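You operate a simulated robot arm through the tools that you are given. There is no shell and no other tool. Be economical: measure what you need, move in short steps, check, and stop when the job is done.

You are at the controls of a simulated robot arm. One attempt, no reset.

Task
Brush the front pastry with sugar water, then press a patch of black sesame on its middle.
Fine: use the yellow brush and the wetted wooden peg; stand both back; the pastry stays in its slot. Set down upright: yellow brush, wooden peg. A coat counts when it lies all over at full strength: go over it till it gets no stronger.

Only the result counts: the job must be done as asked and must still hold three seconds after the hand-in. Knocking over, shifting, dropping, spilling or breaking anything else fails it.

Robot
A 7-joint arm with a two-finger gripper, on a carriage that runs on a rail from [-5, -1923] to [1, 457] (x, y) and turns from -1.78 to 4.014 rad about z. Base frame: it is fixed where the carriage stands at the start and does not move with it; the origin is on the floor, on the carriage's upright axis, x ahead of it, y to its left, z up; the surface under the hand at the start is at about z = 830. Lengths are in mm, angles in rad, forces in N, time in s.
Its first joint turns from -2.601 to 2.601 rad. Places, roughly: white bowl (13x13x4 cm) [600, 700, 800]. Payload 2.45 kg.
Tool frame: the origin (TCP) lies between the finger pads and is the grasp point; the fingertips stand 26 mm ahead of it; z points along the fingers, y is the line along which they close. The gripper opens to 96 mm. The gripper's body begins 69 mm behind the TCP.
Orientation is that of the tool frame in the base frame, as [roll, pitch, yaw] about the fixed x, y, z axes, in that order (R = Rz(yaw) Ry(pitch) Rx(roll)). With the fingers straight down and closing along the base's y, the tool's x points along the base's -x, its y along +y and its z along -z.

Tools
- The arm moves only by the tool step_arm. Its argument "targets" is a list of rows, each a list of 3 entries, a list of its own where there are three numbers: the finger opening in mm, from 0 to 96, then the shift along the tool's x, y, z in mm, then the turn, a rotation vector about the tool's x, y, z in rad. In form: [[grip, [dx, dy, dz], [rx, ry, rz]], ...]. A call has 1 to 8 rows; each row is the pose to reach, as a shift and turn from the pose commanded when the call began, along the tool's axes at that moment. A row lasts 0.2 s, in which the tool goes at most 50 mm and 0.15 rad; a call with a longer step from one row to the next is refused whole, and so is a gripper value outside its range. A pose out of reach is approached as far as the arm can. The call stops where the force on the tool passes 40 N (or 10 N more than at its start, if that is more) or the arm is blocked; 0.2 s more then pass. Each finger halts on what it meets, pressing with about 31 N; the grip force reading is that of the motor and also rises with nothing between the fingers. The clock runs only during rows and for 0.2 s after the last one: add rows that repeat a pose to give the fingers time. The reply holds the time, the measured pose of the TCP, the force on the tool along the base axes, the opening and the grip force, in the units named above and with some noise, with the torque about the TCP (base axes, N m) and any sound that the robot's microphone picked up.
- Cameras (640 x 400 px; columns grow to the right, rows downward): "scene" is now at [23.5, 217.1, 1679.1]; the picture's right is [0.54, -0.84, 0.00], its down [-0.55, -0.35, -0.76] and it looks along [0.64, 0.41, -0.65] (base axes); focal length 250 px, centre (320, 200). "wrist" rides on the gripper at [82, 3, -98] in the tool frame; the picture's right is [-0.04, 1.00, 0.00], its down [-0.73, -0.03, -0.68] and it looks along [-0.68, -0.03, 0.73] (tool axes); focal length 256 px, centre (320, 200). There is no depth. A picture from a camera that has moved, and an enlarged one, comes with that camera's place and axes in the base frame and with its lens.
- get_image(camera): a new picture of that camera. No time passes.
- slide_trunk(by): slides the trunk up (or, below 0, down) by that many mm; the arm and the scene camera ride with it, the base frame stays. It gives what a move gives, with no picture.
- base_move(legs): drives the robot by 1 to 6 legs, each [ahead, left, turn to the left] in mm, mm and rad, along the robot's own axes; the way and the turn of a leg run together, so that a leg with both is an arc; at most 1500 mm and 3.142 rad a leg. The arm and the cameras ride along, it lands a little off, and it stops where it bumps. It keeps to its track: a leg is cut to what the track allows. It gives what a move gives.
- aim_head(pan, tilt): turns the head with the scene camera to pan (to the left, within 2.705 rad either way) and tilt (down, from -0.506 to 1.204), counted from straight ahead of the robot. It gives what a move gives.
- inspect(camera, box): a new picture of the part [left, top, right, bottom] of that camera's present view, enlarged. No time passes.
- job_done(): hands the job in; it is judged then, once.

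Work in short steps. Places have to be worked out from the pictures, the camera data and where the tool is seen: move nearer, look again, correct. Check each grasp and each placing, and mend what went wrong. You have 120 turns and 98 pictures in all, those below and enlarged ones among them. Open the gripper and draw the arm clear of the work before you hand the job in, unless the task says otherwise; then end with one line.

The tools are called after ">>>" by a JSON object that holds its "op" and its "data". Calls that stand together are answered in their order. step_arm: Moves the arm, as the interface text tells. Its arguments: {"type":"object","properties":{"targets":{"type":"array","items":{"type":"array"}}},"required":["targets"]} The other tools are called the same way: slide_trunk (by) slides the trunk up or down; base_move (legs) drives the base; aim_head (pan, tilt) turns the head that bears the scene camera; get_image (camera) takes a picture; inspect (camera, box) takes an enlarged picture of a part of a camera's view; job_done () hands the job in.

At the start:

```text
time_s: 0.0
eef_pos: [679.5, 341.8, 1165.0]
tool_rot: [-3.141, 0.001, -3.141]
contact_force: [0.0, -0.3, 1.1]
moment: [0.01, 0.02, 0.01]
finger_gap: 95.8
finger_force: 0.1
trunk travel left (down, up): [-675.0, 35.0]
robot x, y, heading: [1.0, 1.2, 0.001]
head pan, tilt: [0.574, 0.71]
```

scene: 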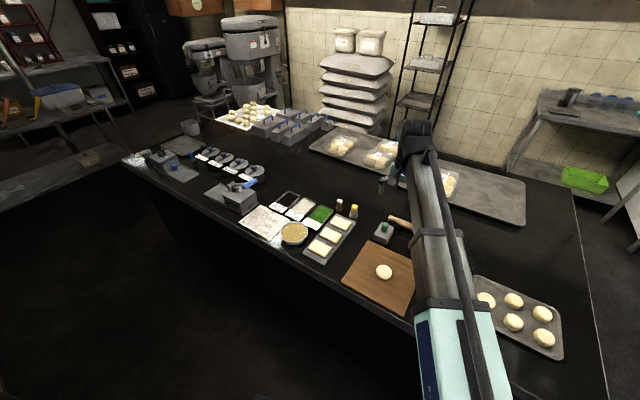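
wrist: 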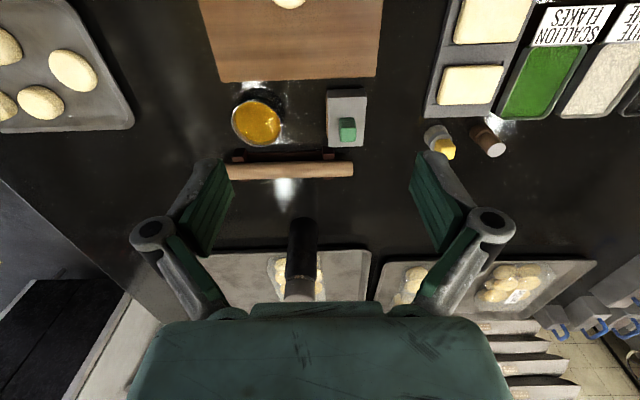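

I'll look closer at the work area: the pastry tray, ingredient pans, bowl and tools.

>>> {"op": "inspect", "data": {"camera": "scene", "box": [230, 170, 420, 290]}}

>>> {"op": "inspect", "data": {"camera": "scene", "box": [120, 100, 330, 230]}}

>>> {"op": "inspect", "data": {"camera": "wrist", "box": [320, 0, 640, 200]}}

```text
3.33 times, centred on (325, 230) of scene
camera zoom: at [23.5, 217.1, 1679.1], right [0.54, -0.84, 0.0], down [-0.55, -0.35, -0.76], along [0.64, 0.41, -0.65], focal length 833 px, centre (303, 100)
```

zoom: 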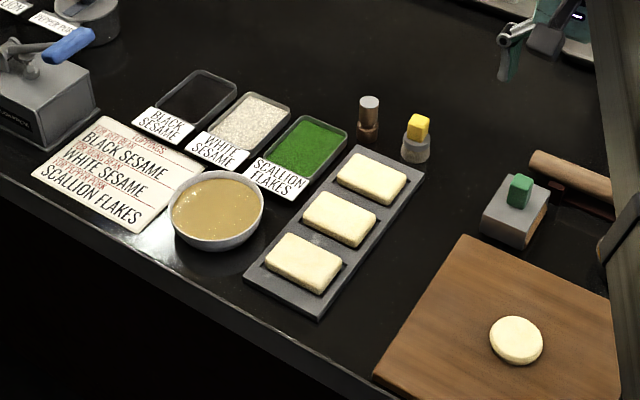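

```text
3.05 times, centred on (225, 165) of scene
camera zoom: at [23.5, 217.1, 1679.1], right [0.54, -0.84, 0.0], down [-0.55, -0.35, -0.76], along [0.64, 0.41, -0.65], focal length 762 px, centre (610, 307)
```

zoom: 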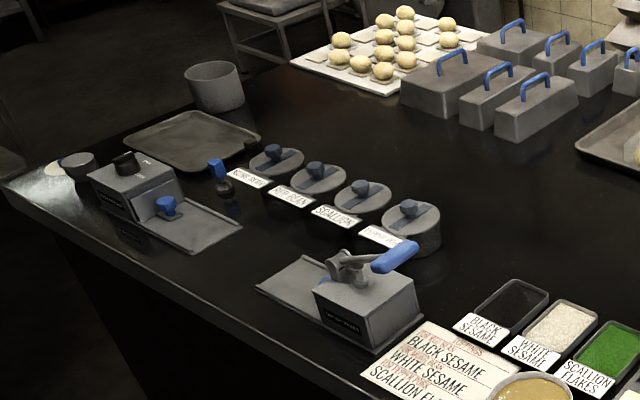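

```text
2.00 times, centred on (480, 100) of wrist
camera zoom: at [599.1, 345.6, 1264.1], right [0.04, 1.0, 0.0], down [0.73, -0.03, 0.68], along [0.68, -0.03, -0.73], focal length 512 px, centre (0, 400)
```

zoom: 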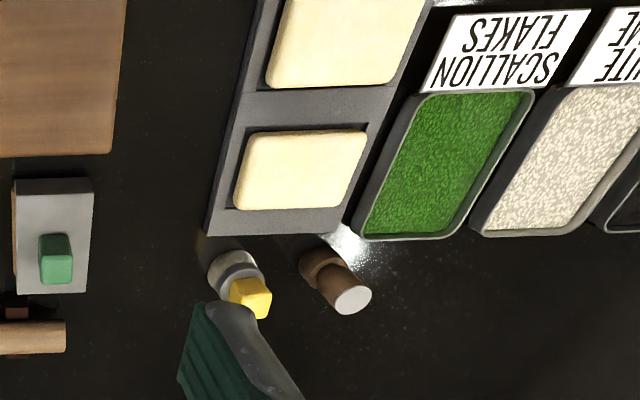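

Everything needed lies left (y≈550–900). I'll drive left along the rail so all is in reach, then look from above.

>>> {"op": "base_move", "data": {"legs": [[0, 400, 0]]}}

>>> {"op": "get_image", "data": {"camera": "wrist"}}

>>> {"op": "get_image", "data": {"camera": "scene"}}

```text
time_s: 2.5
eef_pos: [681.0, 743.5, 1164.8]
tool_rot: [3.141, -0.001, -3.141]
contact_force: [0.1, 0.3, 0.3]
moment: [-0.02, -0.03, 0.01]
finger_gap: 96.2
finger_force: 0.1
trunk travel left (down, up): [-675.0, 35.0]
robot x, y, heading: [-2.3, 400.9, 0.002]
head pan, tilt: [0.574, 0.71]
```

```text
92 pictures are left
camera wrist: at [600.1, 747.2, 1264.1], right [0.04, 1.0, 0.0], down [0.73, -0.03, 0.68], along [0.68, -0.03, -0.73], focal length 256 px, centre (320, 200)
```

wrist: 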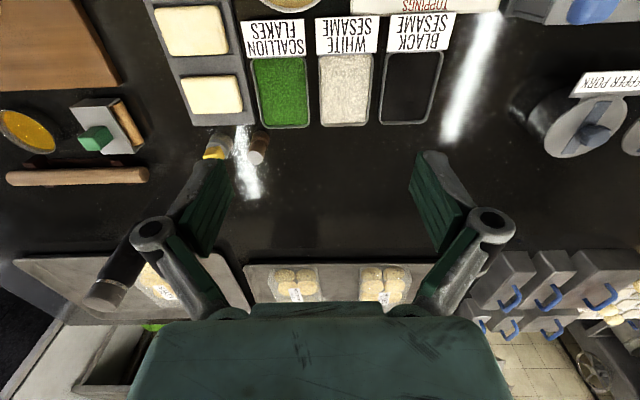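

```text
91 pictures are left
camera scene: at [24.5, 618.5, 1679.0], right [0.54, -0.84, 0.0], down [-0.55, -0.35, -0.76], along [0.64, 0.41, -0.65], focal length 250 px, centre (320, 200)
```

scene: 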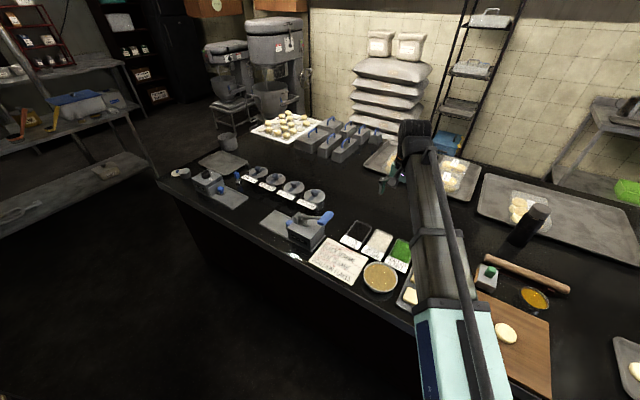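

Now read the sign and see the stations with a better head aim.

>>> {"op": "inspect", "data": {"camera": "scene", "box": [290, 210, 430, 310]}}

>>> {"op": "inspect", "data": {"camera": "wrist", "box": [150, 80, 310, 180]}}

>>> {"op": "inspect", "data": {"camera": "wrist", "box": [0, 80, 160, 180]}}

```text
4.00 times, centred on (360, 260) of scene
camera zoom: at [24.5, 618.5, 1679.0], right [0.54, -0.84, 0.0], down [-0.55, -0.35, -0.76], along [0.64, 0.41, -0.65], focal length 1000 px, centre (160, -40)
```

zoom: 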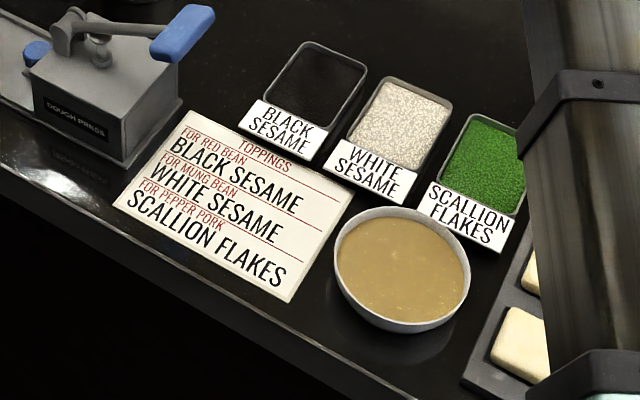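

```text
4.00 times, centred on (230, 130) of wrist
camera zoom: at [600.1, 747.2, 1264.1], right [0.04, 1.0, 0.0], down [0.73, -0.03, 0.68], along [0.68, -0.03, -0.73], focal length 1024 px, centre (680, 480)
```

zoom: 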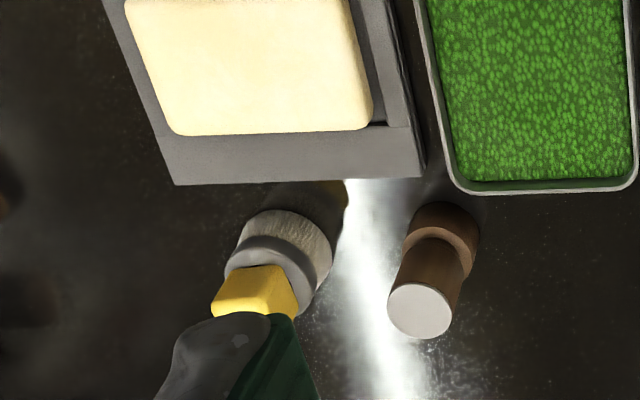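

```text
4.00 times, centred on (80, 130) of wrist
camera zoom: at [600.1, 747.2, 1264.1], right [0.04, 1.0, 0.0], down [0.73, -0.03, 0.68], along [0.68, -0.03, -0.73], focal length 1024 px, centre (1280, 480)
```

zoom: 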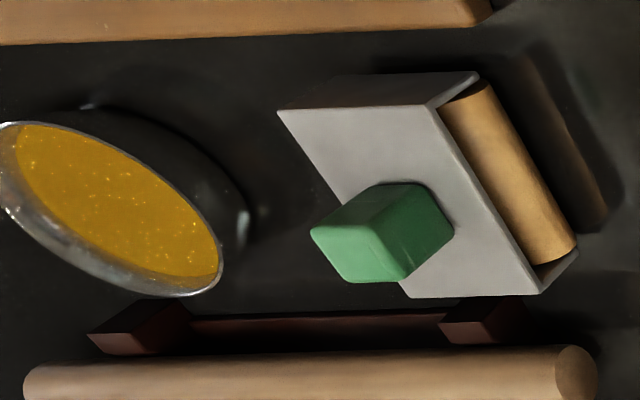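

The yellow brush stands bristle-down at about (838,550), the peg at about (840,626). I'll move to a viewing pose near both.

>>> {"op": "step_arm", "data": {"targets": [[96, [-8, -31, 29], [0, 0, 0]], [96, [-16, -62, 58], [0, 0, 0]], [96, [-24, -93, 87], [0, 0, 0]], [96, [-32, -124, 116], [0, 0, 0]], [96, [-39, -153, 145], [0, 0, 0]]]}}

>>> {"op": "get_image", "data": {"camera": "wrist"}}

```text
time_s: 3.7
eef_pos: [720.5, 589.7, 1020.8]
tool_rot: [3.141, 0.001, -3.14]
contact_force: [0.1, 0.6, 0.3]
moment: [0.02, 0.01, 0.03]
finger_gap: 95.9
finger_force: 0.1
trunk travel left (down, up): [-675.0, 35.0]
robot x, y, heading: [-3.4, 402.1, -0.002]
head pan, tilt: [0.574, 0.71]
```

```text
87 pictures are left
camera wrist: at [639.2, 593.3, 1119.5], right [0.04, 1.0, 0.0], down [0.73, -0.03, 0.68], along [0.68, -0.03, -0.73], focal length 256 px, centre (320, 200)
```

wrist: 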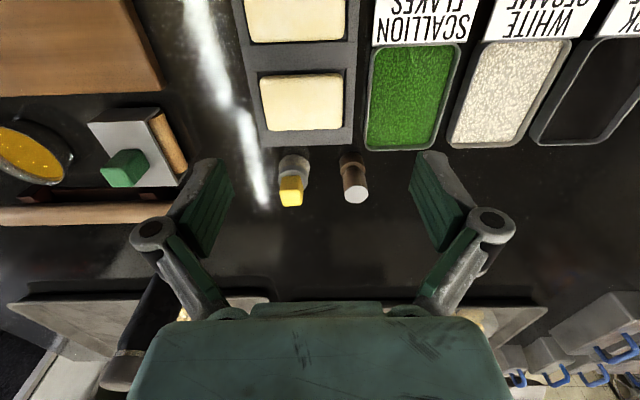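

>>> {"op": "inspect", "data": {"camera": "wrist", "box": [240, 130, 400, 230]}}

>>> {"op": "inspect", "data": {"camera": "wrist", "box": [230, 0, 630, 250]}}

```text
4.00 times, centred on (320, 180) of wrist
camera zoom: at [639.2, 593.3, 1119.5], right [0.04, 1.0, 0.0], down [0.73, -0.03, 0.68], along [0.68, -0.03, -0.73], focal length 1024 px, centre (320, 280)
```

zoom: 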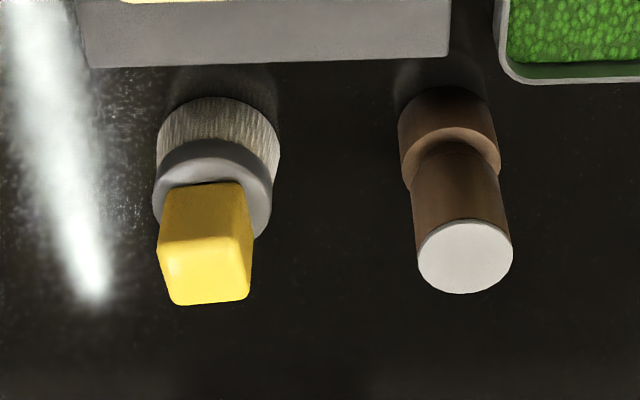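

```text
1.60 times, centred on (430, 125) of wrist
camera zoom: at [639.2, 593.3, 1119.5], right [0.04, 1.0, 0.0], down [0.73, -0.03, 0.68], along [0.68, -0.03, -0.73], focal length 410 px, centre (144, 320)
```

zoom: 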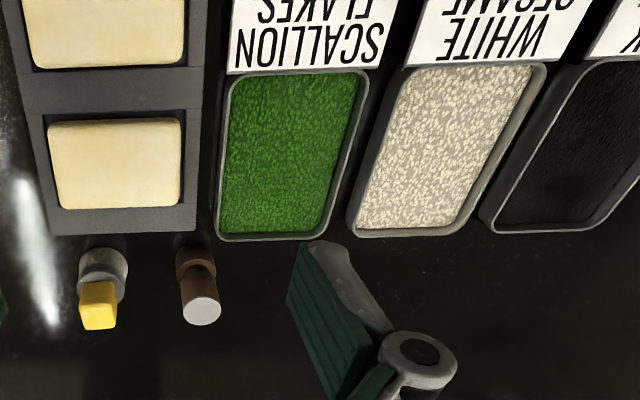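

Brush centre ≈(844,551), top ≈ z 894; peg ≈(840,627), top ≈896. I'll hover over the brush with a narrower opening and check.

>>> {"op": "step_arm", "data": {"targets": [[60, [-41, -13, 20], [0, 0, 0]], [60, [-82, -26, 40], [0, 0, 0]], [60, [-123.5, -38.7, 61], [0, 0, 0]], [60, [-123.5, -38.7, 61], [0, 0, 0]]]}}

>>> {"op": "get_image", "data": {"camera": "wrist"}}

```text
time_s: 4.7
eef_pos: [846.0, 550.8, 959.9]
tool_rot: [-3.14, -0.001, -3.141]
contact_force: [0.8, -0.4, 0.8]
moment: [0.03, 0.02, -0.03]
finger_gap: 60.3
finger_force: 0.0
trunk travel left (down, up): [-675.0, 35.0]
robot x, y, heading: [2.6, 402.0, 0.003]
head pan, tilt: [0.574, 0.71]
```

```text
84 pictures are left
camera wrist: at [764.5, 555.2, 1058.0], right [0.04, 1.0, 0.0], down [0.73, -0.03, 0.68], along [0.68, -0.03, -0.73], focal length 256 px, centre (320, 200)
```

wrist: 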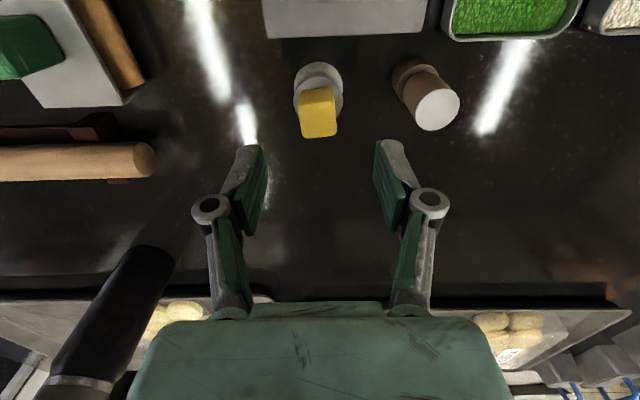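

Alignment confirmed (≈846,551). Descend to z≈895 and close.

>>> {"op": "step_arm", "data": {"targets": [[60, [0, 0.5, 40], [0, 0, 0]], [60, [0, 0.5, 64], [0, 0, 0]], [24, [0, 0.5, 64], [0, 0, 0]], [20, [0, 0.5, 64], [0, 0, 0]], [15, [0, 0.5, 64], [0, 0, 0]], [15, [0, 0.5, 64], [0, 0, 0]]]}}

>>> {"op": "get_image", "data": {"camera": "wrist"}}

```text
time_s: 6.1
eef_pos: [845.4, 551.9, 896.2]
tool_rot: [3.141, -0.001, 3.141]
contact_force: [-0.4, -0.3, -0.3]
moment: [-0.04, 0.0, 0.01]
finger_gap: 24.1
finger_force: 30.8
trunk travel left (down, up): [-675.0, 35.0]
robot x, y, heading: [4.5, 403.7, 0.003]
head pan, tilt: [0.574, 0.71]
```

```text
83 pictures are left
camera wrist: at [763.5, 556.2, 994.9], right [0.04, 1.0, 0.0], down [0.73, -0.03, 0.68], along [0.68, -0.03, -0.73], focal length 256 px, centre (320, 200)
```

wrist: 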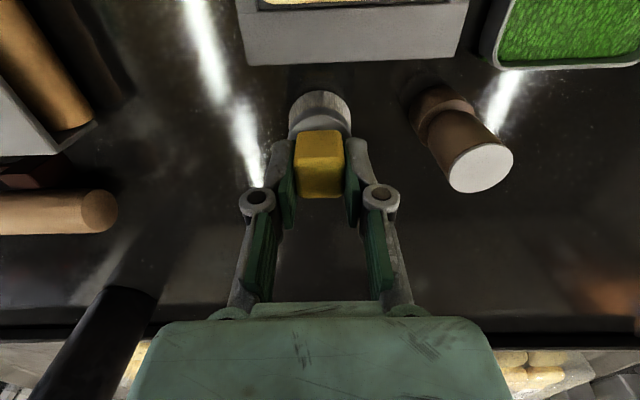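

Brush gripped (24 mm). Lift it and aim the head at the bowl/tray to measure them.

>>> {"op": "step_arm", "data": {"targets": [[15, [0, 0, -40], [0, 0, 0]], [15, [0, 0, -85], [0, 0, 0]], [15, [0, 0, -130], [0, 0, 0]]]}}

>>> {"op": "aim_head", "data": {"pan": 0.1, "tilt": 0.95}}

>>> {"op": "get_image", "data": {"camera": "scene"}}

```text
time_s: 6.9
eef_pos: [843.9, 550.2, 1025.1]
tool_rot: [3.141, 0.001, -3.14]
contact_force: [-0.3, -0.4, -0.1]
moment: [0.03, 0.05, -0.01]
finger_gap: 23.9
finger_force: 30.6
trunk travel left (down, up): [-675.0, 35.0]
robot x, y, heading: [0.2, 401.9, 0.002]
head pan, tilt: [0.574, 0.71]
```

```text
time_s: 7.8
eef_pos: [842.6, 552.6, 1024.7]
tool_rot: [3.141, 0.0, 3.14]
contact_force: [0.0, 0.0, -0.8]
moment: [0.01, -0.02, -0.01]
finger_gap: 24.0
finger_force: 30.5
trunk travel left (down, up): [-675.0, 35.0]
robot x, y, heading: [3.1, 400.6, -0.002]
head pan, tilt: [0.099, 0.949]
```

```text
82 pictures are left
camera scene: at [25.9, 579.7, 1660.2], right [0.1, -0.99, 0.0], down [-0.81, -0.08, -0.58], along [0.58, 0.06, -0.81], focal length 250 px, centre (320, 200)
```

scene: 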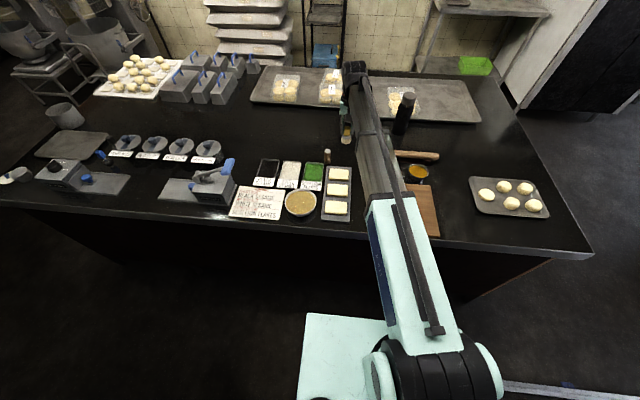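

>>> {"op": "inspect", "data": {"camera": "scene", "box": [245, 140, 373, 220]}}

```text
5.00 times, centred on (309, 180) of scene
camera zoom: at [25.9, 579.7, 1660.2], right [0.1, -0.99, 0.0], down [-0.81, -0.08, -0.58], along [0.58, 0.06, -0.81], focal length 1250 px, centre (375, 300)
```

zoom: 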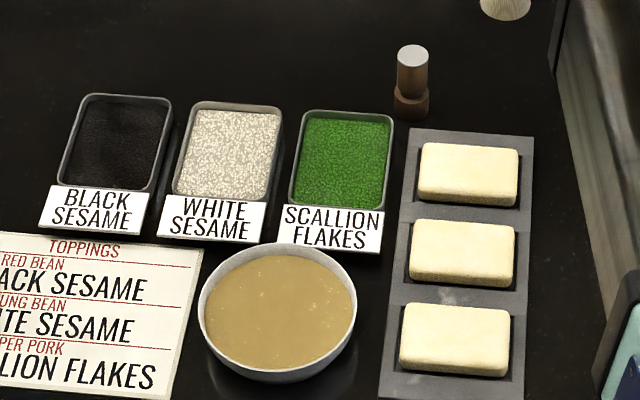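

Measured: bowl ≈(577,710), front pastry centre ≈(580,572), ~84×54 mm aligned with axes. Carry the brush over the bowl at height.

>>> {"op": "step_arm", "data": {"targets": [[15, [38, 22.5, 0], [0, 0, 0]], [15, [76, 45, 0], [0, 0, 0]], [15, [114, 67.5, 0], [0, 0, 0]], [15, [152, 90, 0], [0, 0, 0]], [15, [190, 113, 0], [0, 0, 0]], [15, [228, 135, 0], [0, 0, 0]], [15, [266, 158, 0], [0, 0, 0]]]}}

>>> {"op": "get_image", "data": {"camera": "wrist"}}

>>> {"op": "get_image", "data": {"camera": "scene"}}

```text
time_s: 9.4
eef_pos: [575.8, 710.5, 1025.4]
tool_rot: [3.141, 0.0, -3.141]
contact_force: [-0.1, -0.2, -0.5]
moment: [-0.03, 0.02, -0.03]
finger_gap: 24.1
finger_force: 31.0
trunk travel left (down, up): [-675.0, 35.0]
robot x, y, heading: [1.9, 403.8, 0.004]
head pan, tilt: [0.099, 0.949]
```

```text
80 pictures are left
camera wrist: at [495.3, 714.1, 1124.9], right [0.04, 1.0, 0.0], down [0.73, -0.03, 0.68], along [0.68, -0.03, -0.73], focal length 256 px, centre (320, 200)
```

wrist: 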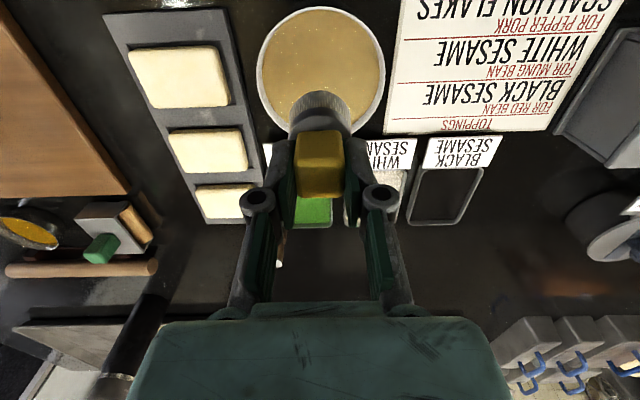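

```text
79 pictures are left
camera scene: at [25.8, 579.6, 1660.2], right [0.1, -0.99, 0.0], down [-0.81, -0.08, -0.58], along [0.58, 0.06, -0.81], focal length 250 px, centre (320, 200)
```

scene: 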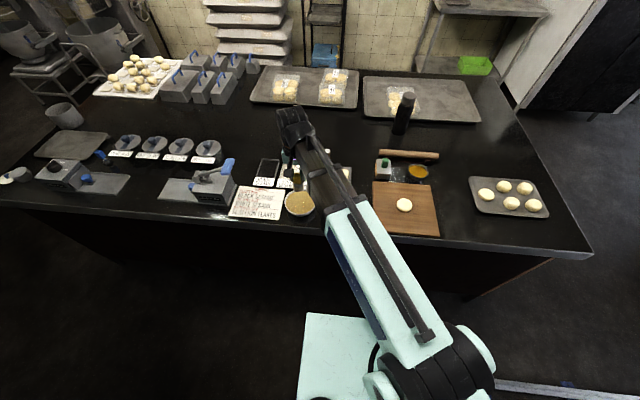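

Centred over the bowl. Lower so the bristles dip a bit, checking depth.

>>> {"op": "step_arm", "data": {"targets": [[15, [2, 0, 40], [0, 0, 0]], [15, [2, 0, 80], [0, 0, 0]], [15, [2, 0, 100], [0, 0, 0]], [15, [2, 0, 106], [0, 0, 0]]]}}

>>> {"op": "get_image", "data": {"camera": "wrist"}}

>>> {"op": "inspect", "data": {"camera": "scene", "box": [245, 140, 373, 220]}}

```text
time_s: 10.4
eef_pos: [574.1, 709.6, 919.0]
tool_rot: [-3.142, 0.0, -3.141]
contact_force: [-0.3, 0.5, 4.9]
moment: [0.02, 0.03, -0.03]
finger_gap: 24.0
finger_force: 30.8
trunk travel left (down, up): [-675.0, 35.0]
robot x, y, heading: [-0.6, 401.2, -0.001]
head pan, tilt: [0.099, 0.949]
```

```text
78 pictures are left
camera wrist: at [493.9, 714.1, 1018.6], right [0.04, 1.0, 0.0], down [0.73, -0.03, 0.68], along [0.68, -0.03, -0.73], focal length 256 px, centre (320, 200)
```

wrist: 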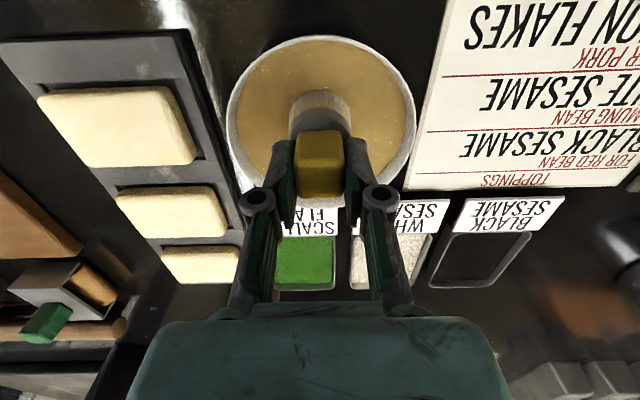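

```text
5.00 times, centred on (309, 180) of scene
camera zoom: at [25.5, 579.4, 1660.3], right [0.1, -0.99, 0.0], down [-0.81, -0.08, -0.58], along [0.58, 0.06, -0.81], focal length 1250 px, centre (375, 300)
```

zoom: 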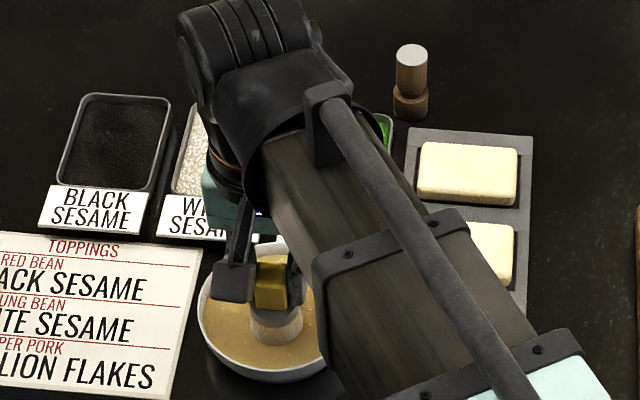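

A 4.9 N push indicates the bristles are in/against the sugar water. Lift, pause, then carry it over the front pastry.

>>> {"op": "step_arm", "data": {"targets": [[15, [0, 0, 2], [0, 0, 0]], [15, [0, 0, -30], [0, 0, 0]], [15, [0, 0, -50], [0, 0, 0]], [15, [0, 0, -50], [0, 0, 0]], [15, [0, 0, -50], [0, 0, 0]], [15, [0, 0, -50], [0, 0, 0]]]}}

>>> {"op": "step_arm", "data": {"targets": [[15, [-2, -35, 0], [0, 0, 0]], [15, [-3, -70, 0], [0, 0, 0]], [15, [-4, -105, 0], [0, 0, 0]], [15, [-5, -138, 0], [0, 0, 0]]]}}

>>> {"op": "get_image", "data": {"camera": "wrist"}}

>>> {"op": "inspect", "data": {"camera": "scene", "box": [245, 140, 373, 220]}}

```text
time_s: 11.8
eef_pos: [575.1, 709.7, 968.1]
tool_rot: [-3.141, 0.001, -3.141]
contact_force: [-0.5, -0.2, -0.7]
moment: [-0.03, 0.0, -0.01]
finger_gap: 23.8
finger_force: 31.0
trunk travel left (down, up): [-675.0, 35.0]
robot x, y, heading: [0.0, 403.0, 0.002]
head pan, tilt: [0.099, 0.949]
```

```text
time_s: 12.8
eef_pos: [579.9, 570.8, 970.0]
tool_rot: [3.141, 0.0, -3.141]
contact_force: [-0.5, 0.0, 0.1]
moment: [0.01, 0.04, 0.03]
finger_gap: 23.9
finger_force: 30.9
trunk travel left (down, up): [-675.0, 35.0]
robot x, y, heading: [0.1, 397.9, 0.001]
head pan, tilt: [0.099, 0.949]
```

```text
76 pictures are left
camera wrist: at [499.4, 574.6, 1068.8], right [0.04, 1.0, 0.0], down [0.73, -0.03, 0.68], along [0.68, -0.03, -0.73], focal length 256 px, centre (320, 200)
```

wrist: 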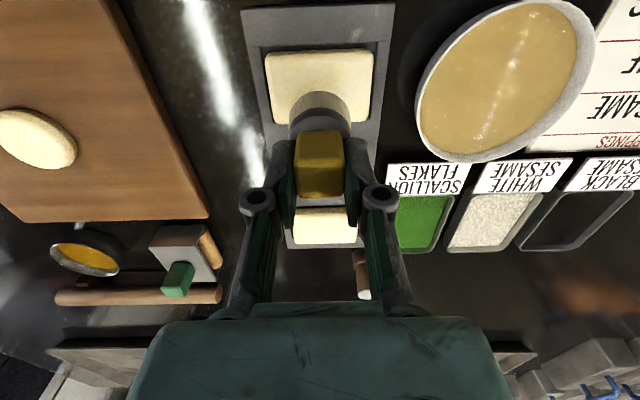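

```text
5.00 times, centred on (309, 180) of scene
camera zoom: at [25.9, 579.4, 1660.2], right [0.1, -0.99, 0.0], down [-0.81, -0.08, -0.58], along [0.58, 0.06, -0.81], focal length 1250 px, centre (375, 300)
```

zoom: 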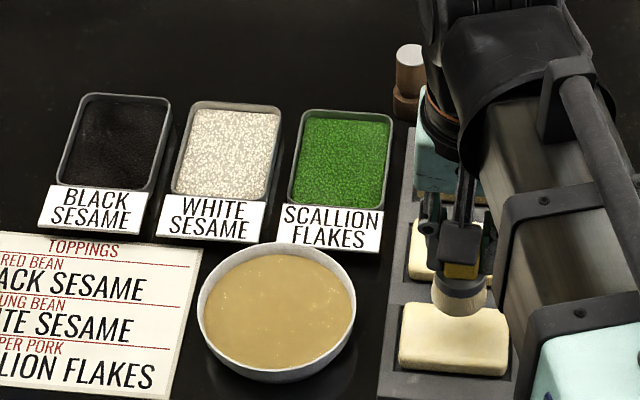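

Pastry centre ≈(579,571). Descend carefully at its centre feeling for contact.

>>> {"op": "step_arm", "data": {"targets": [[15, [0, 0, 30], [0, 0, 0]], [15, [0, 0, 45], [0, 0, 0]], [15, [0, 0, 48], [0, 0, 0]]]}}

>>> {"op": "step_arm", "data": {"targets": [[15, [0, 0, 3], [0, 0, 0]], [15, [0, 0, 3], [0, 0, 0]]]}}

>>> {"op": "step_arm", "data": {"targets": [[15, [0, 0, 3], [0, 0, 0]], [15, [0, 0, 3], [0, 0, 0]]]}}

```text
time_s: 13.6
eef_pos: [580.5, 571.3, 923.8]
tool_rot: [-3.14, 0.002, -3.141]
contact_force: [1.1, -0.6, 21.7]
moment: [0.02, 0.01, -0.06]
finger_gap: 24.1
finger_force: 30.9
trunk travel left (down, up): [-675.0, 35.0]
robot x, y, heading: [2.1, 399.5, 0.001]
head pan, tilt: [0.099, 0.949]
```

```text
time_s: 14.2
eef_pos: [578.5, 570.0, 919.8]
tool_rot: [-3.141, 0.002, -3.141]
contact_force: [2.1, -0.7, 30.8]
moment: [-0.07, -0.05, -0.02]
finger_gap: 24.3
finger_force: 31.3
trunk travel left (down, up): [-675.0, 35.0]
robot x, y, heading: [2.1, 400.5, -0.007]
head pan, tilt: [0.099, 0.949]
```

```text
time_s: 14.6
eef_pos: [579.0, 571.6, 917.8]
tool_rot: [-3.141, 0.004, 3.141]
contact_force: [-2.9, -0.2, 22.8]
moment: [-0.04, 0.25, 0.04]
finger_gap: 24.2
finger_force: 31.4
trunk travel left (down, up): [-675.0, 35.0]
robot x, y, heading: [1.7, 401.3, 0.0]
head pan, tilt: [0.099, 0.949]
stopped in row 2: the force on the tool passed its limit at 42 N (the readings are from after the stop); the commanded pose is now the measured one
```

That was too hard; contact starts near TCP z≈930. Raise and check the brush and pastry.

>>> {"op": "step_arm", "data": {"targets": [[15, [0, 0, -20], [0, 0, 0]], [15, [0, 0, -52], [0, 0, 0]], [15, [0, -45, -62], [0, 0, 0]], [15, [0, -90, -72], [0, 0, 0]]]}}

>>> {"op": "inspect", "data": {"camera": "wrist", "box": [200, 0, 520, 200]}}

>>> {"op": "inspect", "data": {"camera": "scene", "box": [291, 155, 371, 215]}}

```text
time_s: 15.6
eef_pos: [579.6, 480.4, 987.6]
tool_rot: [-3.142, 0.002, -3.14]
contact_force: [0.2, 0.5, -0.5]
moment: [-0.03, -0.03, 0.03]
finger_gap: 24.2
finger_force: 30.9
trunk travel left (down, up): [-675.0, 35.0]
robot x, y, heading: [1.0, 397.9, -0.002]
head pan, tilt: [0.099, 0.949]
```

```text
2.00 times, centred on (360, 100) of wrist
camera zoom: at [499.2, 484.7, 1087.1], right [0.04, 1.0, 0.0], down [0.73, -0.03, 0.68], along [0.68, -0.03, -0.73], focal length 512 px, centre (240, 400)
```

zoom: 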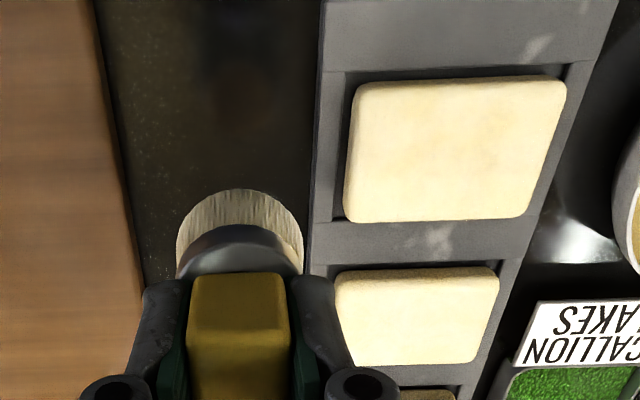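

```text
6.67 times, centred on (331, 185) of scene
camera zoom: at [25.8, 579.2, 1660.2], right [0.1, -0.99, 0.0], down [-0.81, -0.08, -0.58], along [0.58, 0.06, -0.81], focal length 1666 px, centre (247, 300)
```

zoom: 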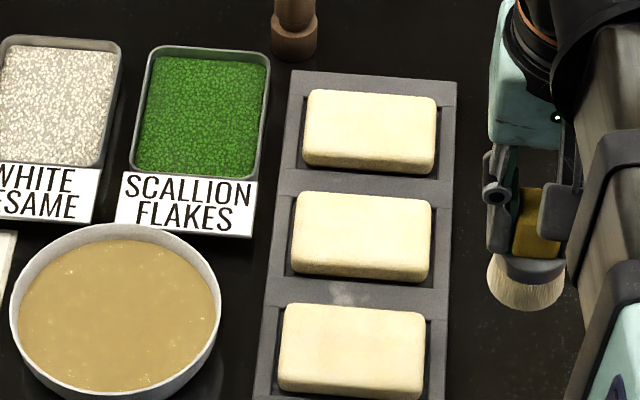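

Compare the front pastry's surface with its neighbours at higher zoom for signs of a coat.

>>> {"op": "inspect", "data": {"camera": "wrist", "box": [350, 20, 510, 140]}}

>>> {"op": "inspect", "data": {"camera": "wrist", "box": [270, 80, 370, 150]}}

```text
3.33 times, centred on (430, 80) of wrist
camera zoom: at [499.2, 484.7, 1087.1], right [0.04, 1.0, 0.0], down [0.73, -0.03, 0.68], along [0.68, -0.03, -0.73], focal length 853 px, centre (-47, 600)
```

zoom: 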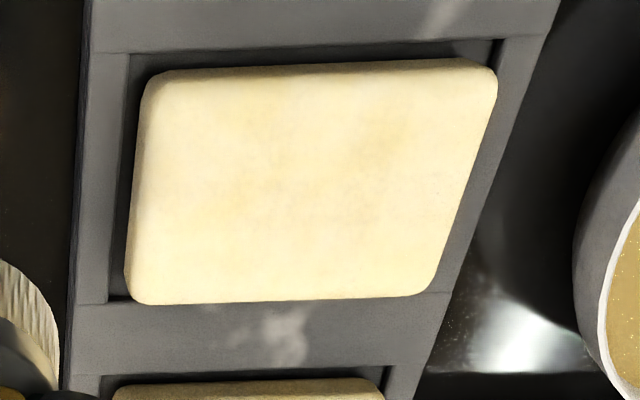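

```text
5.71 times, centred on (320, 115) of wrist
camera zoom: at [499.2, 484.7, 1087.1], right [0.04, 1.0, 0.0], down [0.73, -0.03, 0.68], along [0.68, -0.03, -0.73], focal length 1463 px, centre (320, 686)
```

zoom: 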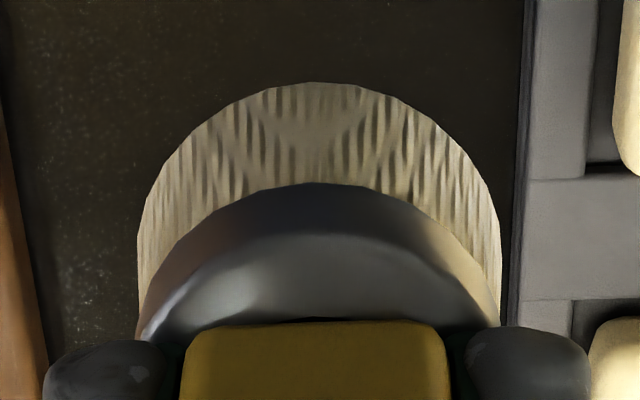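

No clear coat visible. I'll dip again, deeper and with a dwell, watching force.

>>> {"op": "step_arm", "data": {"targets": [[15, [1, 46, 0], [0, 0, 0]], [15, [2, 92, 0], [0, 0, 0]], [15, [3, 138, 0], [0, 0, 0]], [15, [4, 184, 0], [0, 0, 0]], [15, [5, 229, 0], [0, 0, 0]], [15, [5, 229, 40], [0, 0, 0]], [15, [5, 229, 68], [0, 0, 0]], [15, [5, 229, 68], [0, 0, 0]]]}}

>>> {"op": "inspect", "data": {"camera": "wrist", "box": [220, 20, 420, 160]}}

```text
time_s: 17.4
eef_pos: [574.2, 710.4, 918.8]
tool_rot: [3.141, 0.002, 3.141]
contact_force: [-0.2, -0.2, -0.5]
moment: [0.02, 0.0, -0.03]
finger_gap: 24.0
finger_force: 30.5
trunk travel left (down, up): [-675.0, 35.0]
robot x, y, heading: [3.3, 403.2, -0.004]
head pan, tilt: [0.099, 0.949]
```

```text
2.86 times, centred on (320, 90) of wrist
camera zoom: at [494.9, 714.6, 1018.6], right [0.04, 1.0, 0.0], down [0.73, -0.03, 0.68], along [0.68, -0.03, -0.73], focal length 731 px, centre (320, 514)
```

zoom: 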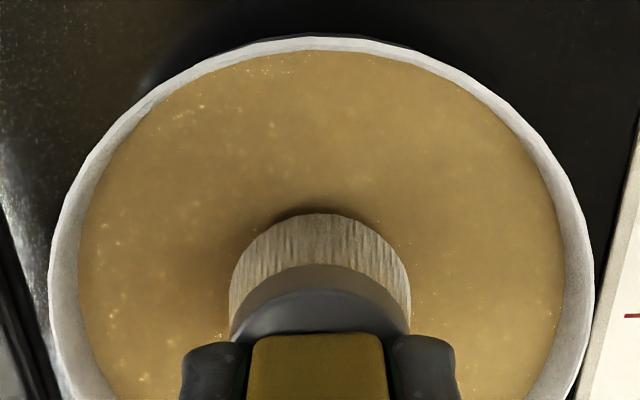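

Force is nil now (brush slid up a little in the grip). Go down 4 mm more at a time.

>>> {"op": "step_arm", "data": {"targets": [[15, [0, 0, 4], [0, 0, 0]], [15, [0, 0, 4], [0, 0, 0]]]}}

```text
time_s: 18.0
eef_pos: [575.3, 710.3, 915.2]
tool_rot: [-3.141, 0.002, -3.142]
contact_force: [-0.3, -0.4, -1.9]
moment: [0.03, 0.01, 0.02]
finger_gap: 24.0
finger_force: 31.4
trunk travel left (down, up): [-675.0, 35.0]
robot x, y, heading: [3.5, 401.9, 0.001]
head pan, tilt: [0.099, 0.949]
```

>>> {"op": "step_arm", "data": {"targets": [[15, [0, 0, 3], [0, 0, 0]], [15, [0, 0, 3], [0, 0, 0]]]}}

>>> {"op": "inspect", "data": {"camera": "wrist", "box": [220, 20, 420, 160]}}

```text
time_s: 18.6
eef_pos: [575.6, 710.9, 913.7]
tool_rot: [3.14, 0.002, -3.141]
contact_force: [1.6, 0.6, 14.7]
moment: [-0.03, -0.12, -0.02]
finger_gap: 23.8
finger_force: 31.4
trunk travel left (down, up): [-675.0, 35.0]
robot x, y, heading: [2.8, 401.0, -0.001]
head pan, tilt: [0.099, 0.949]
```

```text
2.86 times, centred on (320, 90) of wrist
camera zoom: at [494.5, 714.4, 1013.0], right [0.04, 1.0, 0.0], down [0.73, -0.03, 0.68], along [0.68, -0.03, -0.73], focal length 731 px, centre (320, 514)
```

zoom: 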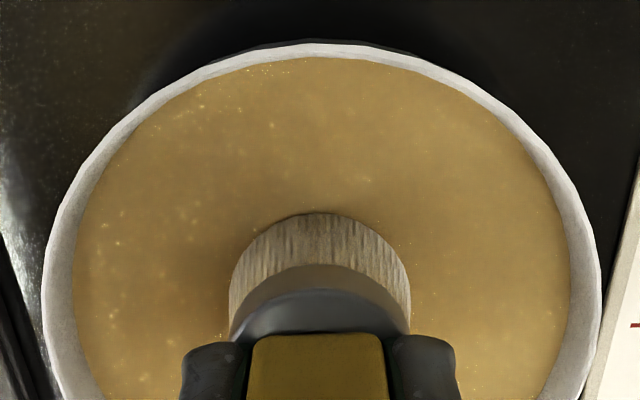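

Contact with the wet floor at ~914, bristles look darker (wet). Lift and carry to pastry, stopping just above contact (~z 928).

>>> {"op": "step_arm", "data": {"targets": [[15, [0, 0, -30], [0, 0, 0]], [15, [0, 0, -50], [0, 0, 0]], [15, [0, 0, -50], [0, 0, 0]], [15, [0, -46, -50], [0, 0, 0]], [15, [0, -92, -50], [0, 0, 0]], [15, [0, -139, -50], [0, 0, 0]], [15, [0, -139, -30], [0, 0, 0]], [15, [0, -139, -16], [0, 0, 0]]]}}

>>> {"op": "inspect", "data": {"camera": "wrist", "box": [220, 20, 420, 160]}}

```text
time_s: 20.4
eef_pos: [575.4, 571.9, 928.5]
tool_rot: [3.14, 0.001, -3.141]
contact_force: [-0.5, 1.3, -0.9]
moment: [-0.07, -0.01, 0.04]
finger_gap: 24.1
finger_force: 30.7
trunk travel left (down, up): [-675.0, 35.0]
robot x, y, heading: [4.5, 404.7, -0.002]
head pan, tilt: [0.099, 0.949]
```

```text
2.86 times, centred on (320, 90) of wrist
camera zoom: at [495.1, 575.6, 1027.8], right [0.04, 1.0, 0.0], down [0.73, -0.03, 0.68], along [0.68, -0.03, -0.73], focal length 731 px, centre (320, 514)
```

zoom: 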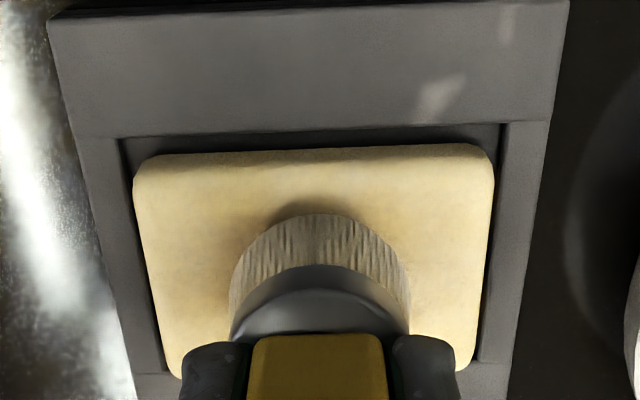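

Wet brush just above. Step down 3 mm, then a small-stroke test.

>>> {"op": "step_arm", "data": {"targets": [[15, [0, 0, 3], [0, 0, 0]], [15, [0, 0, 3], [0, 0, 0]]]}}

```text
time_s: 21.0
eef_pos: [576.3, 572.3, 925.4]
tool_rot: [-3.141, 0.003, 3.141]
contact_force: [-0.8, 0.5, -0.8]
moment: [-0.01, -0.02, 0.01]
finger_gap: 24.0
finger_force: 31.1
trunk travel left (down, up): [-675.0, 35.0]
robot x, y, heading: [0.7, 403.6, 0.002]
head pan, tilt: [0.099, 0.949]
```

>>> {"op": "step_arm", "data": {"targets": [[15, [0, 0, 2.5], [0, 0, 0]], [15, [0, 0, 2.5], [0, 0, 0]]]}}

```text
time_s: 21.6
eef_pos: [575.8, 571.8, 924.1]
tool_rot: [3.141, 0.002, -3.14]
contact_force: [-0.2, -0.2, -0.9]
moment: [0.03, 0.04, -0.04]
finger_gap: 23.9
finger_force: 31.1
trunk travel left (down, up): [-675.0, 35.0]
robot x, y, heading: [2.1, 400.7, 0.004]
head pan, tilt: [0.099, 0.949]
```

>>> {"op": "step_arm", "data": {"targets": [[15, [0, 0, 2.5], [0, 0, 0]], [15, [0, 0, 2.5], [0, 0, 0]]]}}

```text
time_s: 22.2
eef_pos: [575.9, 572.0, 920.9]
tool_rot: [3.14, 0.001, 3.141]
contact_force: [0.8, 0.0, 0.4]
moment: [-0.03, 0.01, 0.0]
finger_gap: 23.8
finger_force: 31.3
trunk travel left (down, up): [-675.0, 35.0]
robot x, y, heading: [0.6, 399.7, -0.0]
head pan, tilt: [0.099, 0.949]
```

>>> {"op": "step_arm", "data": {"targets": [[15, [0, 0, 1.5], [0, 0, 0]], [15, [0, 0, 1.5], [0, 0, 0]]]}}

```text
time_s: 22.8
eef_pos: [575.2, 571.5, 918.6]
tool_rot: [3.141, 0.0, 3.14]
contact_force: [-0.4, -0.2, 0.0]
moment: [0.02, -0.01, 0.02]
finger_gap: 24.0
finger_force: 30.7
trunk travel left (down, up): [-675.0, 35.0]
robot x, y, heading: [-0.5, 400.5, -0.001]
head pan, tilt: [0.099, 0.949]
```

>>> {"op": "step_arm", "data": {"targets": [[15, [0, 0, 1.5], [0, 0, 0]], [15, [0, 0, 1.5], [0, 0, 0]]]}}

```text
time_s: 23.4
eef_pos: [576.6, 570.4, 917.4]
tool_rot: [-3.141, 0.002, 3.141]
contact_force: [-0.4, 0.1, 1.4]
moment: [0.0, -0.01, 0.01]
finger_gap: 23.9
finger_force: 31.3
trunk travel left (down, up): [-675.0, 35.0]
robot x, y, heading: [2.2, 402.2, -0.001]
head pan, tilt: [0.099, 0.949]
```

Light contact begins at ≈917. Press 1 mm more and make a test stroke along y.

>>> {"op": "step_arm", "data": {"targets": [[15, [0, 0, 1], [0, 0, 0]], [15, [0, 15, 1], [0, 0, 0]], [15, [0, 29, 1], [0, 0, 0]], [15, [0, 15, 1], [0, 0, 0]], [15, [0, 0, 1], [0, 0, 0]], [15, [0, -15, 1], [0, 0, 0]], [15, [0, -29, 1], [0, 0, 0]], [15, [0, 0, 1], [0, 0, 0]]]}}

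>>> {"op": "inspect", "data": {"camera": "wrist", "box": [220, 20, 420, 160]}}

```text
time_s: 25.2
eef_pos: [575.7, 570.2, 919.2]
tool_rot: [-3.141, 0.003, 3.14]
contact_force: [-0.8, -6.4, 15.0]
moment: [-0.34, 0.05, -0.04]
finger_gap: 24.1
finger_force: 31.6
trunk travel left (down, up): [-675.0, 35.0]
robot x, y, heading: [-1.5, 399.3, -0.001]
head pan, tilt: [0.099, 0.949]
```

```text
2.86 times, centred on (320, 90) of wrist
camera zoom: at [494.9, 573.9, 1017.0], right [0.04, 1.0, 0.0], down [0.73, -0.03, 0.68], along [0.68, -0.03, -0.73], focal length 731 px, centre (320, 514)
```

zoom: 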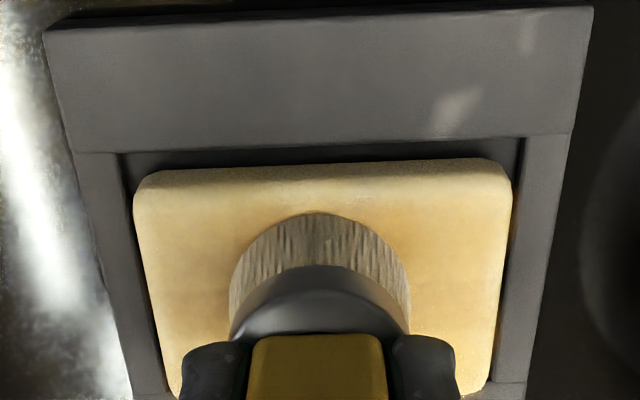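

A golden coat shows in the stroked strip. Now raster the whole top, reaching close to the edges and corners.

>>> {"op": "step_arm", "data": {"targets": [[15, [18, 0, -0.5], [0, 0, 0]], [15, [18, -15, -0.5], [0, 0, 0]], [15, [18, -30, -0.5], [0, 0, 0]], [15, [18, -10, -0.5], [0, 0, 0]], [15, [18, 10, -0.5], [0, 0, 0]], [15, [18, 30, -0.5], [0, 0, 0]], [15, [0, 30, -0.5], [0, 0, 0]], [15, [-18, 30, -0.5], [0, 0, 0]]]}}

>>> {"op": "step_arm", "data": {"targets": [[15, [0, -20, 0], [0, 0, 0]], [15, [0, -40, 0], [0, 0, 0]], [15, [0, -60, 0], [0, 0, 0]], [15, [18, -60, 0], [0, 0, 0]], [15, [18, -30, 0], [0, 0, 0]], [15, [18, -30, -20], [0, 0, 0]], [15, [30, -30, -60], [0, 0, 0]]]}}

>>> {"op": "inspect", "data": {"camera": "wrist", "box": [220, 20, 420, 160]}}

```text
time_s: 27.0
eef_pos: [594.0, 602.1, 919.4]
tool_rot: [3.14, 0.0, 3.141]
contact_force: [-2.3, 0.6, 4.5]
moment: [0.04, 0.1, -0.02]
finger_gap: 24.2
finger_force: 31.3
trunk travel left (down, up): [-675.0, 35.0]
robot x, y, heading: [-0.3, 402.3, -0.001]
head pan, tilt: [0.099, 0.949]
```

```text
time_s: 28.6
eef_pos: [564.2, 572.3, 978.0]
tool_rot: [-3.14, 0.002, 3.141]
contact_force: [0.6, 0.3, -0.6]
moment: [-0.03, 0.03, 0.0]
finger_gap: 24.1
finger_force: 31.0
trunk travel left (down, up): [-675.0, 35.0]
robot x, y, heading: [-0.3, 401.8, 0.0]
head pan, tilt: [0.099, 0.949]
```

```text
2.86 times, centred on (320, 90) of wrist
camera zoom: at [482.3, 575.9, 1076.8], right [0.04, 1.0, 0.0], down [0.73, -0.03, 0.68], along [0.68, -0.03, -0.73], focal length 731 px, centre (320, 514)
```

zoom: 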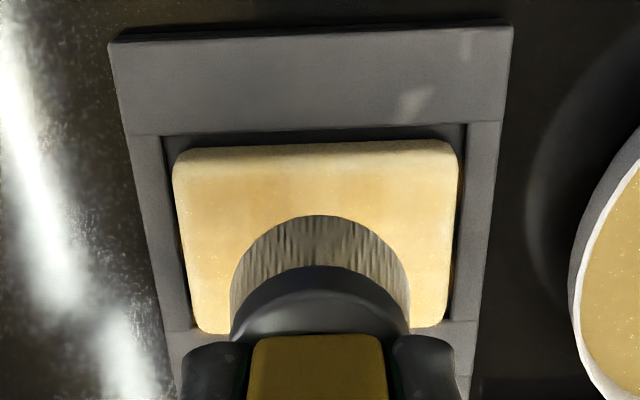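

Coat is light; re-dip for a stronger second pass.

>>> {"op": "step_arm", "data": {"targets": [[15, [-4, 46, 0], [0, 0, 0]], [15, [-8, 92, 0], [0, 0, 0]], [15, [-12, 138, 0], [0, 0, 0]], [15, [-12, 138, 35], [0, 0, 0]], [15, [-12, 138, 62], [0, 0, 0]], [15, [-12, 138, 65], [0, 0, 0]], [15, [-12, 138, 65], [0, 0, 0]]]}}

>>> {"op": "inspect", "data": {"camera": "scene", "box": [291, 155, 371, 215]}}

```text
time_s: 30.2
eef_pos: [575.0, 709.2, 914.4]
tool_rot: [3.139, 0.003, -3.141]
contact_force: [4.0, -0.5, 14.4]
moment: [-0.03, -0.1, 0.02]
finger_gap: 23.9
finger_force: 30.4
trunk travel left (down, up): [-675.0, 35.0]
robot x, y, heading: [3.5, 396.8, -0.0]
head pan, tilt: [0.099, 0.949]
```

```text
6.67 times, centred on (331, 185) of scene
camera zoom: at [25.0, 579.1, 1660.5], right [0.1, -0.99, 0.0], down [-0.81, -0.08, -0.58], along [0.58, 0.06, -0.81], focal length 1666 px, centre (247, 300)
```

zoom: 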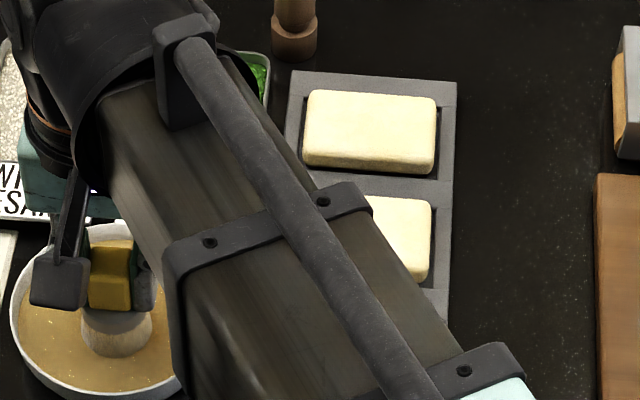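

>>> {"op": "step_arm", "data": {"targets": [[15, [0, 0, -35], [0, 0, 0]], [15, [0, 0, -50], [0, 0, 0]], [15, [0, 0, -50], [0, 0, 0]], [15, [0, -46, -50], [0, 0, 0]], [15, [0, -92, -50], [0, 0, 0]], [15, [0, -138, -50], [0, 0, 0]], [15, [0, -138, -25], [0, 0, 0]], [15, [0, -138, -5.5], [0, 0, 0]]]}}

```text
time_s: 32.0
eef_pos: [574.8, 570.8, 918.9]
tool_rot: [3.141, 0.002, -3.141]
contact_force: [1.0, -0.9, 0.7]
moment: [-0.06, -0.02, 0.03]
finger_gap: 23.9
finger_force: 31.3
trunk travel left (down, up): [-675.0, 35.0]
robot x, y, heading: [-0.7, 396.7, -0.003]
head pan, tilt: [0.099, 0.949]
```

Raster pass with slight press, two calls.

>>> {"op": "step_arm", "data": {"targets": [[15, [0, 0, 1.5], [0, 0, 0]], [15, [18, -15, 1.5], [0, 0, 0]], [15, [18, -32, 1.5], [0, 0, 0]], [15, [18, -12, 1.5], [0, 0, 0]], [15, [18, 10, 1.5], [0, 0, 0]], [15, [18, 32, 1.5], [0, 0, 0]], [15, [0, 32, 1.5], [0, 0, 0]], [15, [-18, 32, 1.5], [0, 0, 0]]]}}

>>> {"op": "step_arm", "data": {"targets": [[15, [0, -20, 0], [0, 0, 0]], [15, [0, -42, 0], [0, 0, 0]], [15, [0, -64, 0], [0, 0, 0]], [15, [18, -64, 0], [0, 0, 0]], [15, [18, -42, 0], [0, 0, 0]], [15, [18, -20, 0], [0, 0, 0]], [15, [18, -20, -30], [0, 0, 0]], [15, [18, -60, -60], [0, 0, 0]]]}}

>>> {"op": "step_arm", "data": {"targets": [[15, [0, -40, 0], [0, 0, 0]], [15, [0, -60, 0], [0, 0, 0]]]}}

>>> {"op": "inspect", "data": {"camera": "wrist", "box": [270, 0, 530, 170]}}

>>> {"op": "inspect", "data": {"camera": "scene", "box": [291, 155, 371, 215]}}

```text
time_s: 33.8
eef_pos: [593.3, 605.6, 918.9]
tool_rot: [3.139, 0.002, -3.141]
contact_force: [-6.5, 1.6, 12.8]
moment: [0.03, 0.4, -0.05]
finger_gap: 24.0
finger_force: 30.9
trunk travel left (down, up): [-675.0, 35.0]
robot x, y, heading: [1.0, 399.1, -0.0]
head pan, tilt: [0.099, 0.949]
```

```text
time_s: 35.6
eef_pos: [575.5, 545.6, 976.2]
tool_rot: [3.14, -0.001, -3.141]
contact_force: [-0.1, 0.3, 0.0]
moment: [0.0, -0.02, 0.02]
finger_gap: 24.2
finger_force: 31.2
trunk travel left (down, up): [-675.0, 35.0]
robot x, y, heading: [-0.4, 402.4, -0.003]
head pan, tilt: [0.099, 0.949]
```

```text
time_s: 36.2
eef_pos: [576.4, 483.7, 976.1]
tool_rot: [-3.141, 0.001, 3.14]
contact_force: [0.0, 0.5, -0.1]
moment: [0.0, -0.02, 0.0]
finger_gap: 24.0
finger_force: 30.9
trunk travel left (down, up): [-675.0, 35.0]
robot x, y, heading: [-2.4, 399.8, -0.002]
head pan, tilt: [0.099, 0.949]
```

```text
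2.35 times, centred on (400, 85) of wrist
camera zoom: at [494.7, 487.3, 1074.9], right [0.04, 1.0, 0.0], down [0.73, -0.03, 0.68], along [0.68, -0.03, -0.73], focal length 602 px, centre (132, 471)
```

zoom: 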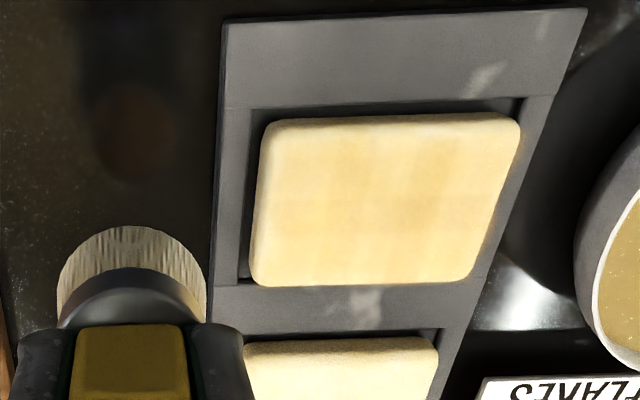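

```text
6.67 times, centred on (331, 185) of scene
camera zoom: at [25.9, 579.2, 1660.2], right [0.1, -0.99, 0.0], down [-0.81, -0.08, -0.58], along [0.58, 0.06, -0.81], focal length 1666 px, centre (247, 300)
```

zoom: 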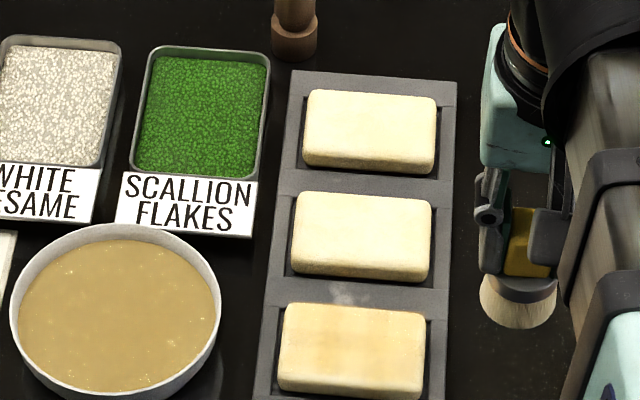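

>>> {"op": "inspect", "data": {"camera": "wrist", "box": [360, 40, 500, 130]}}

```text
4.44 times, centred on (430, 85) of wrist
camera zoom: at [494.7, 487.3, 1074.9], right [0.04, 1.0, 0.0], down [0.73, -0.03, 0.68], along [0.68, -0.03, -0.73], focal length 1138 px, centre (-169, 711)
```

zoom: 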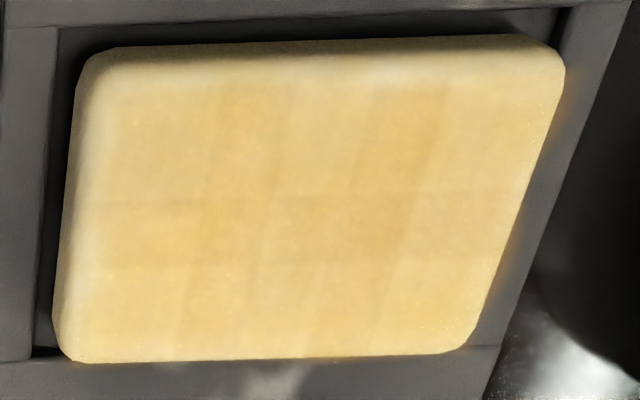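

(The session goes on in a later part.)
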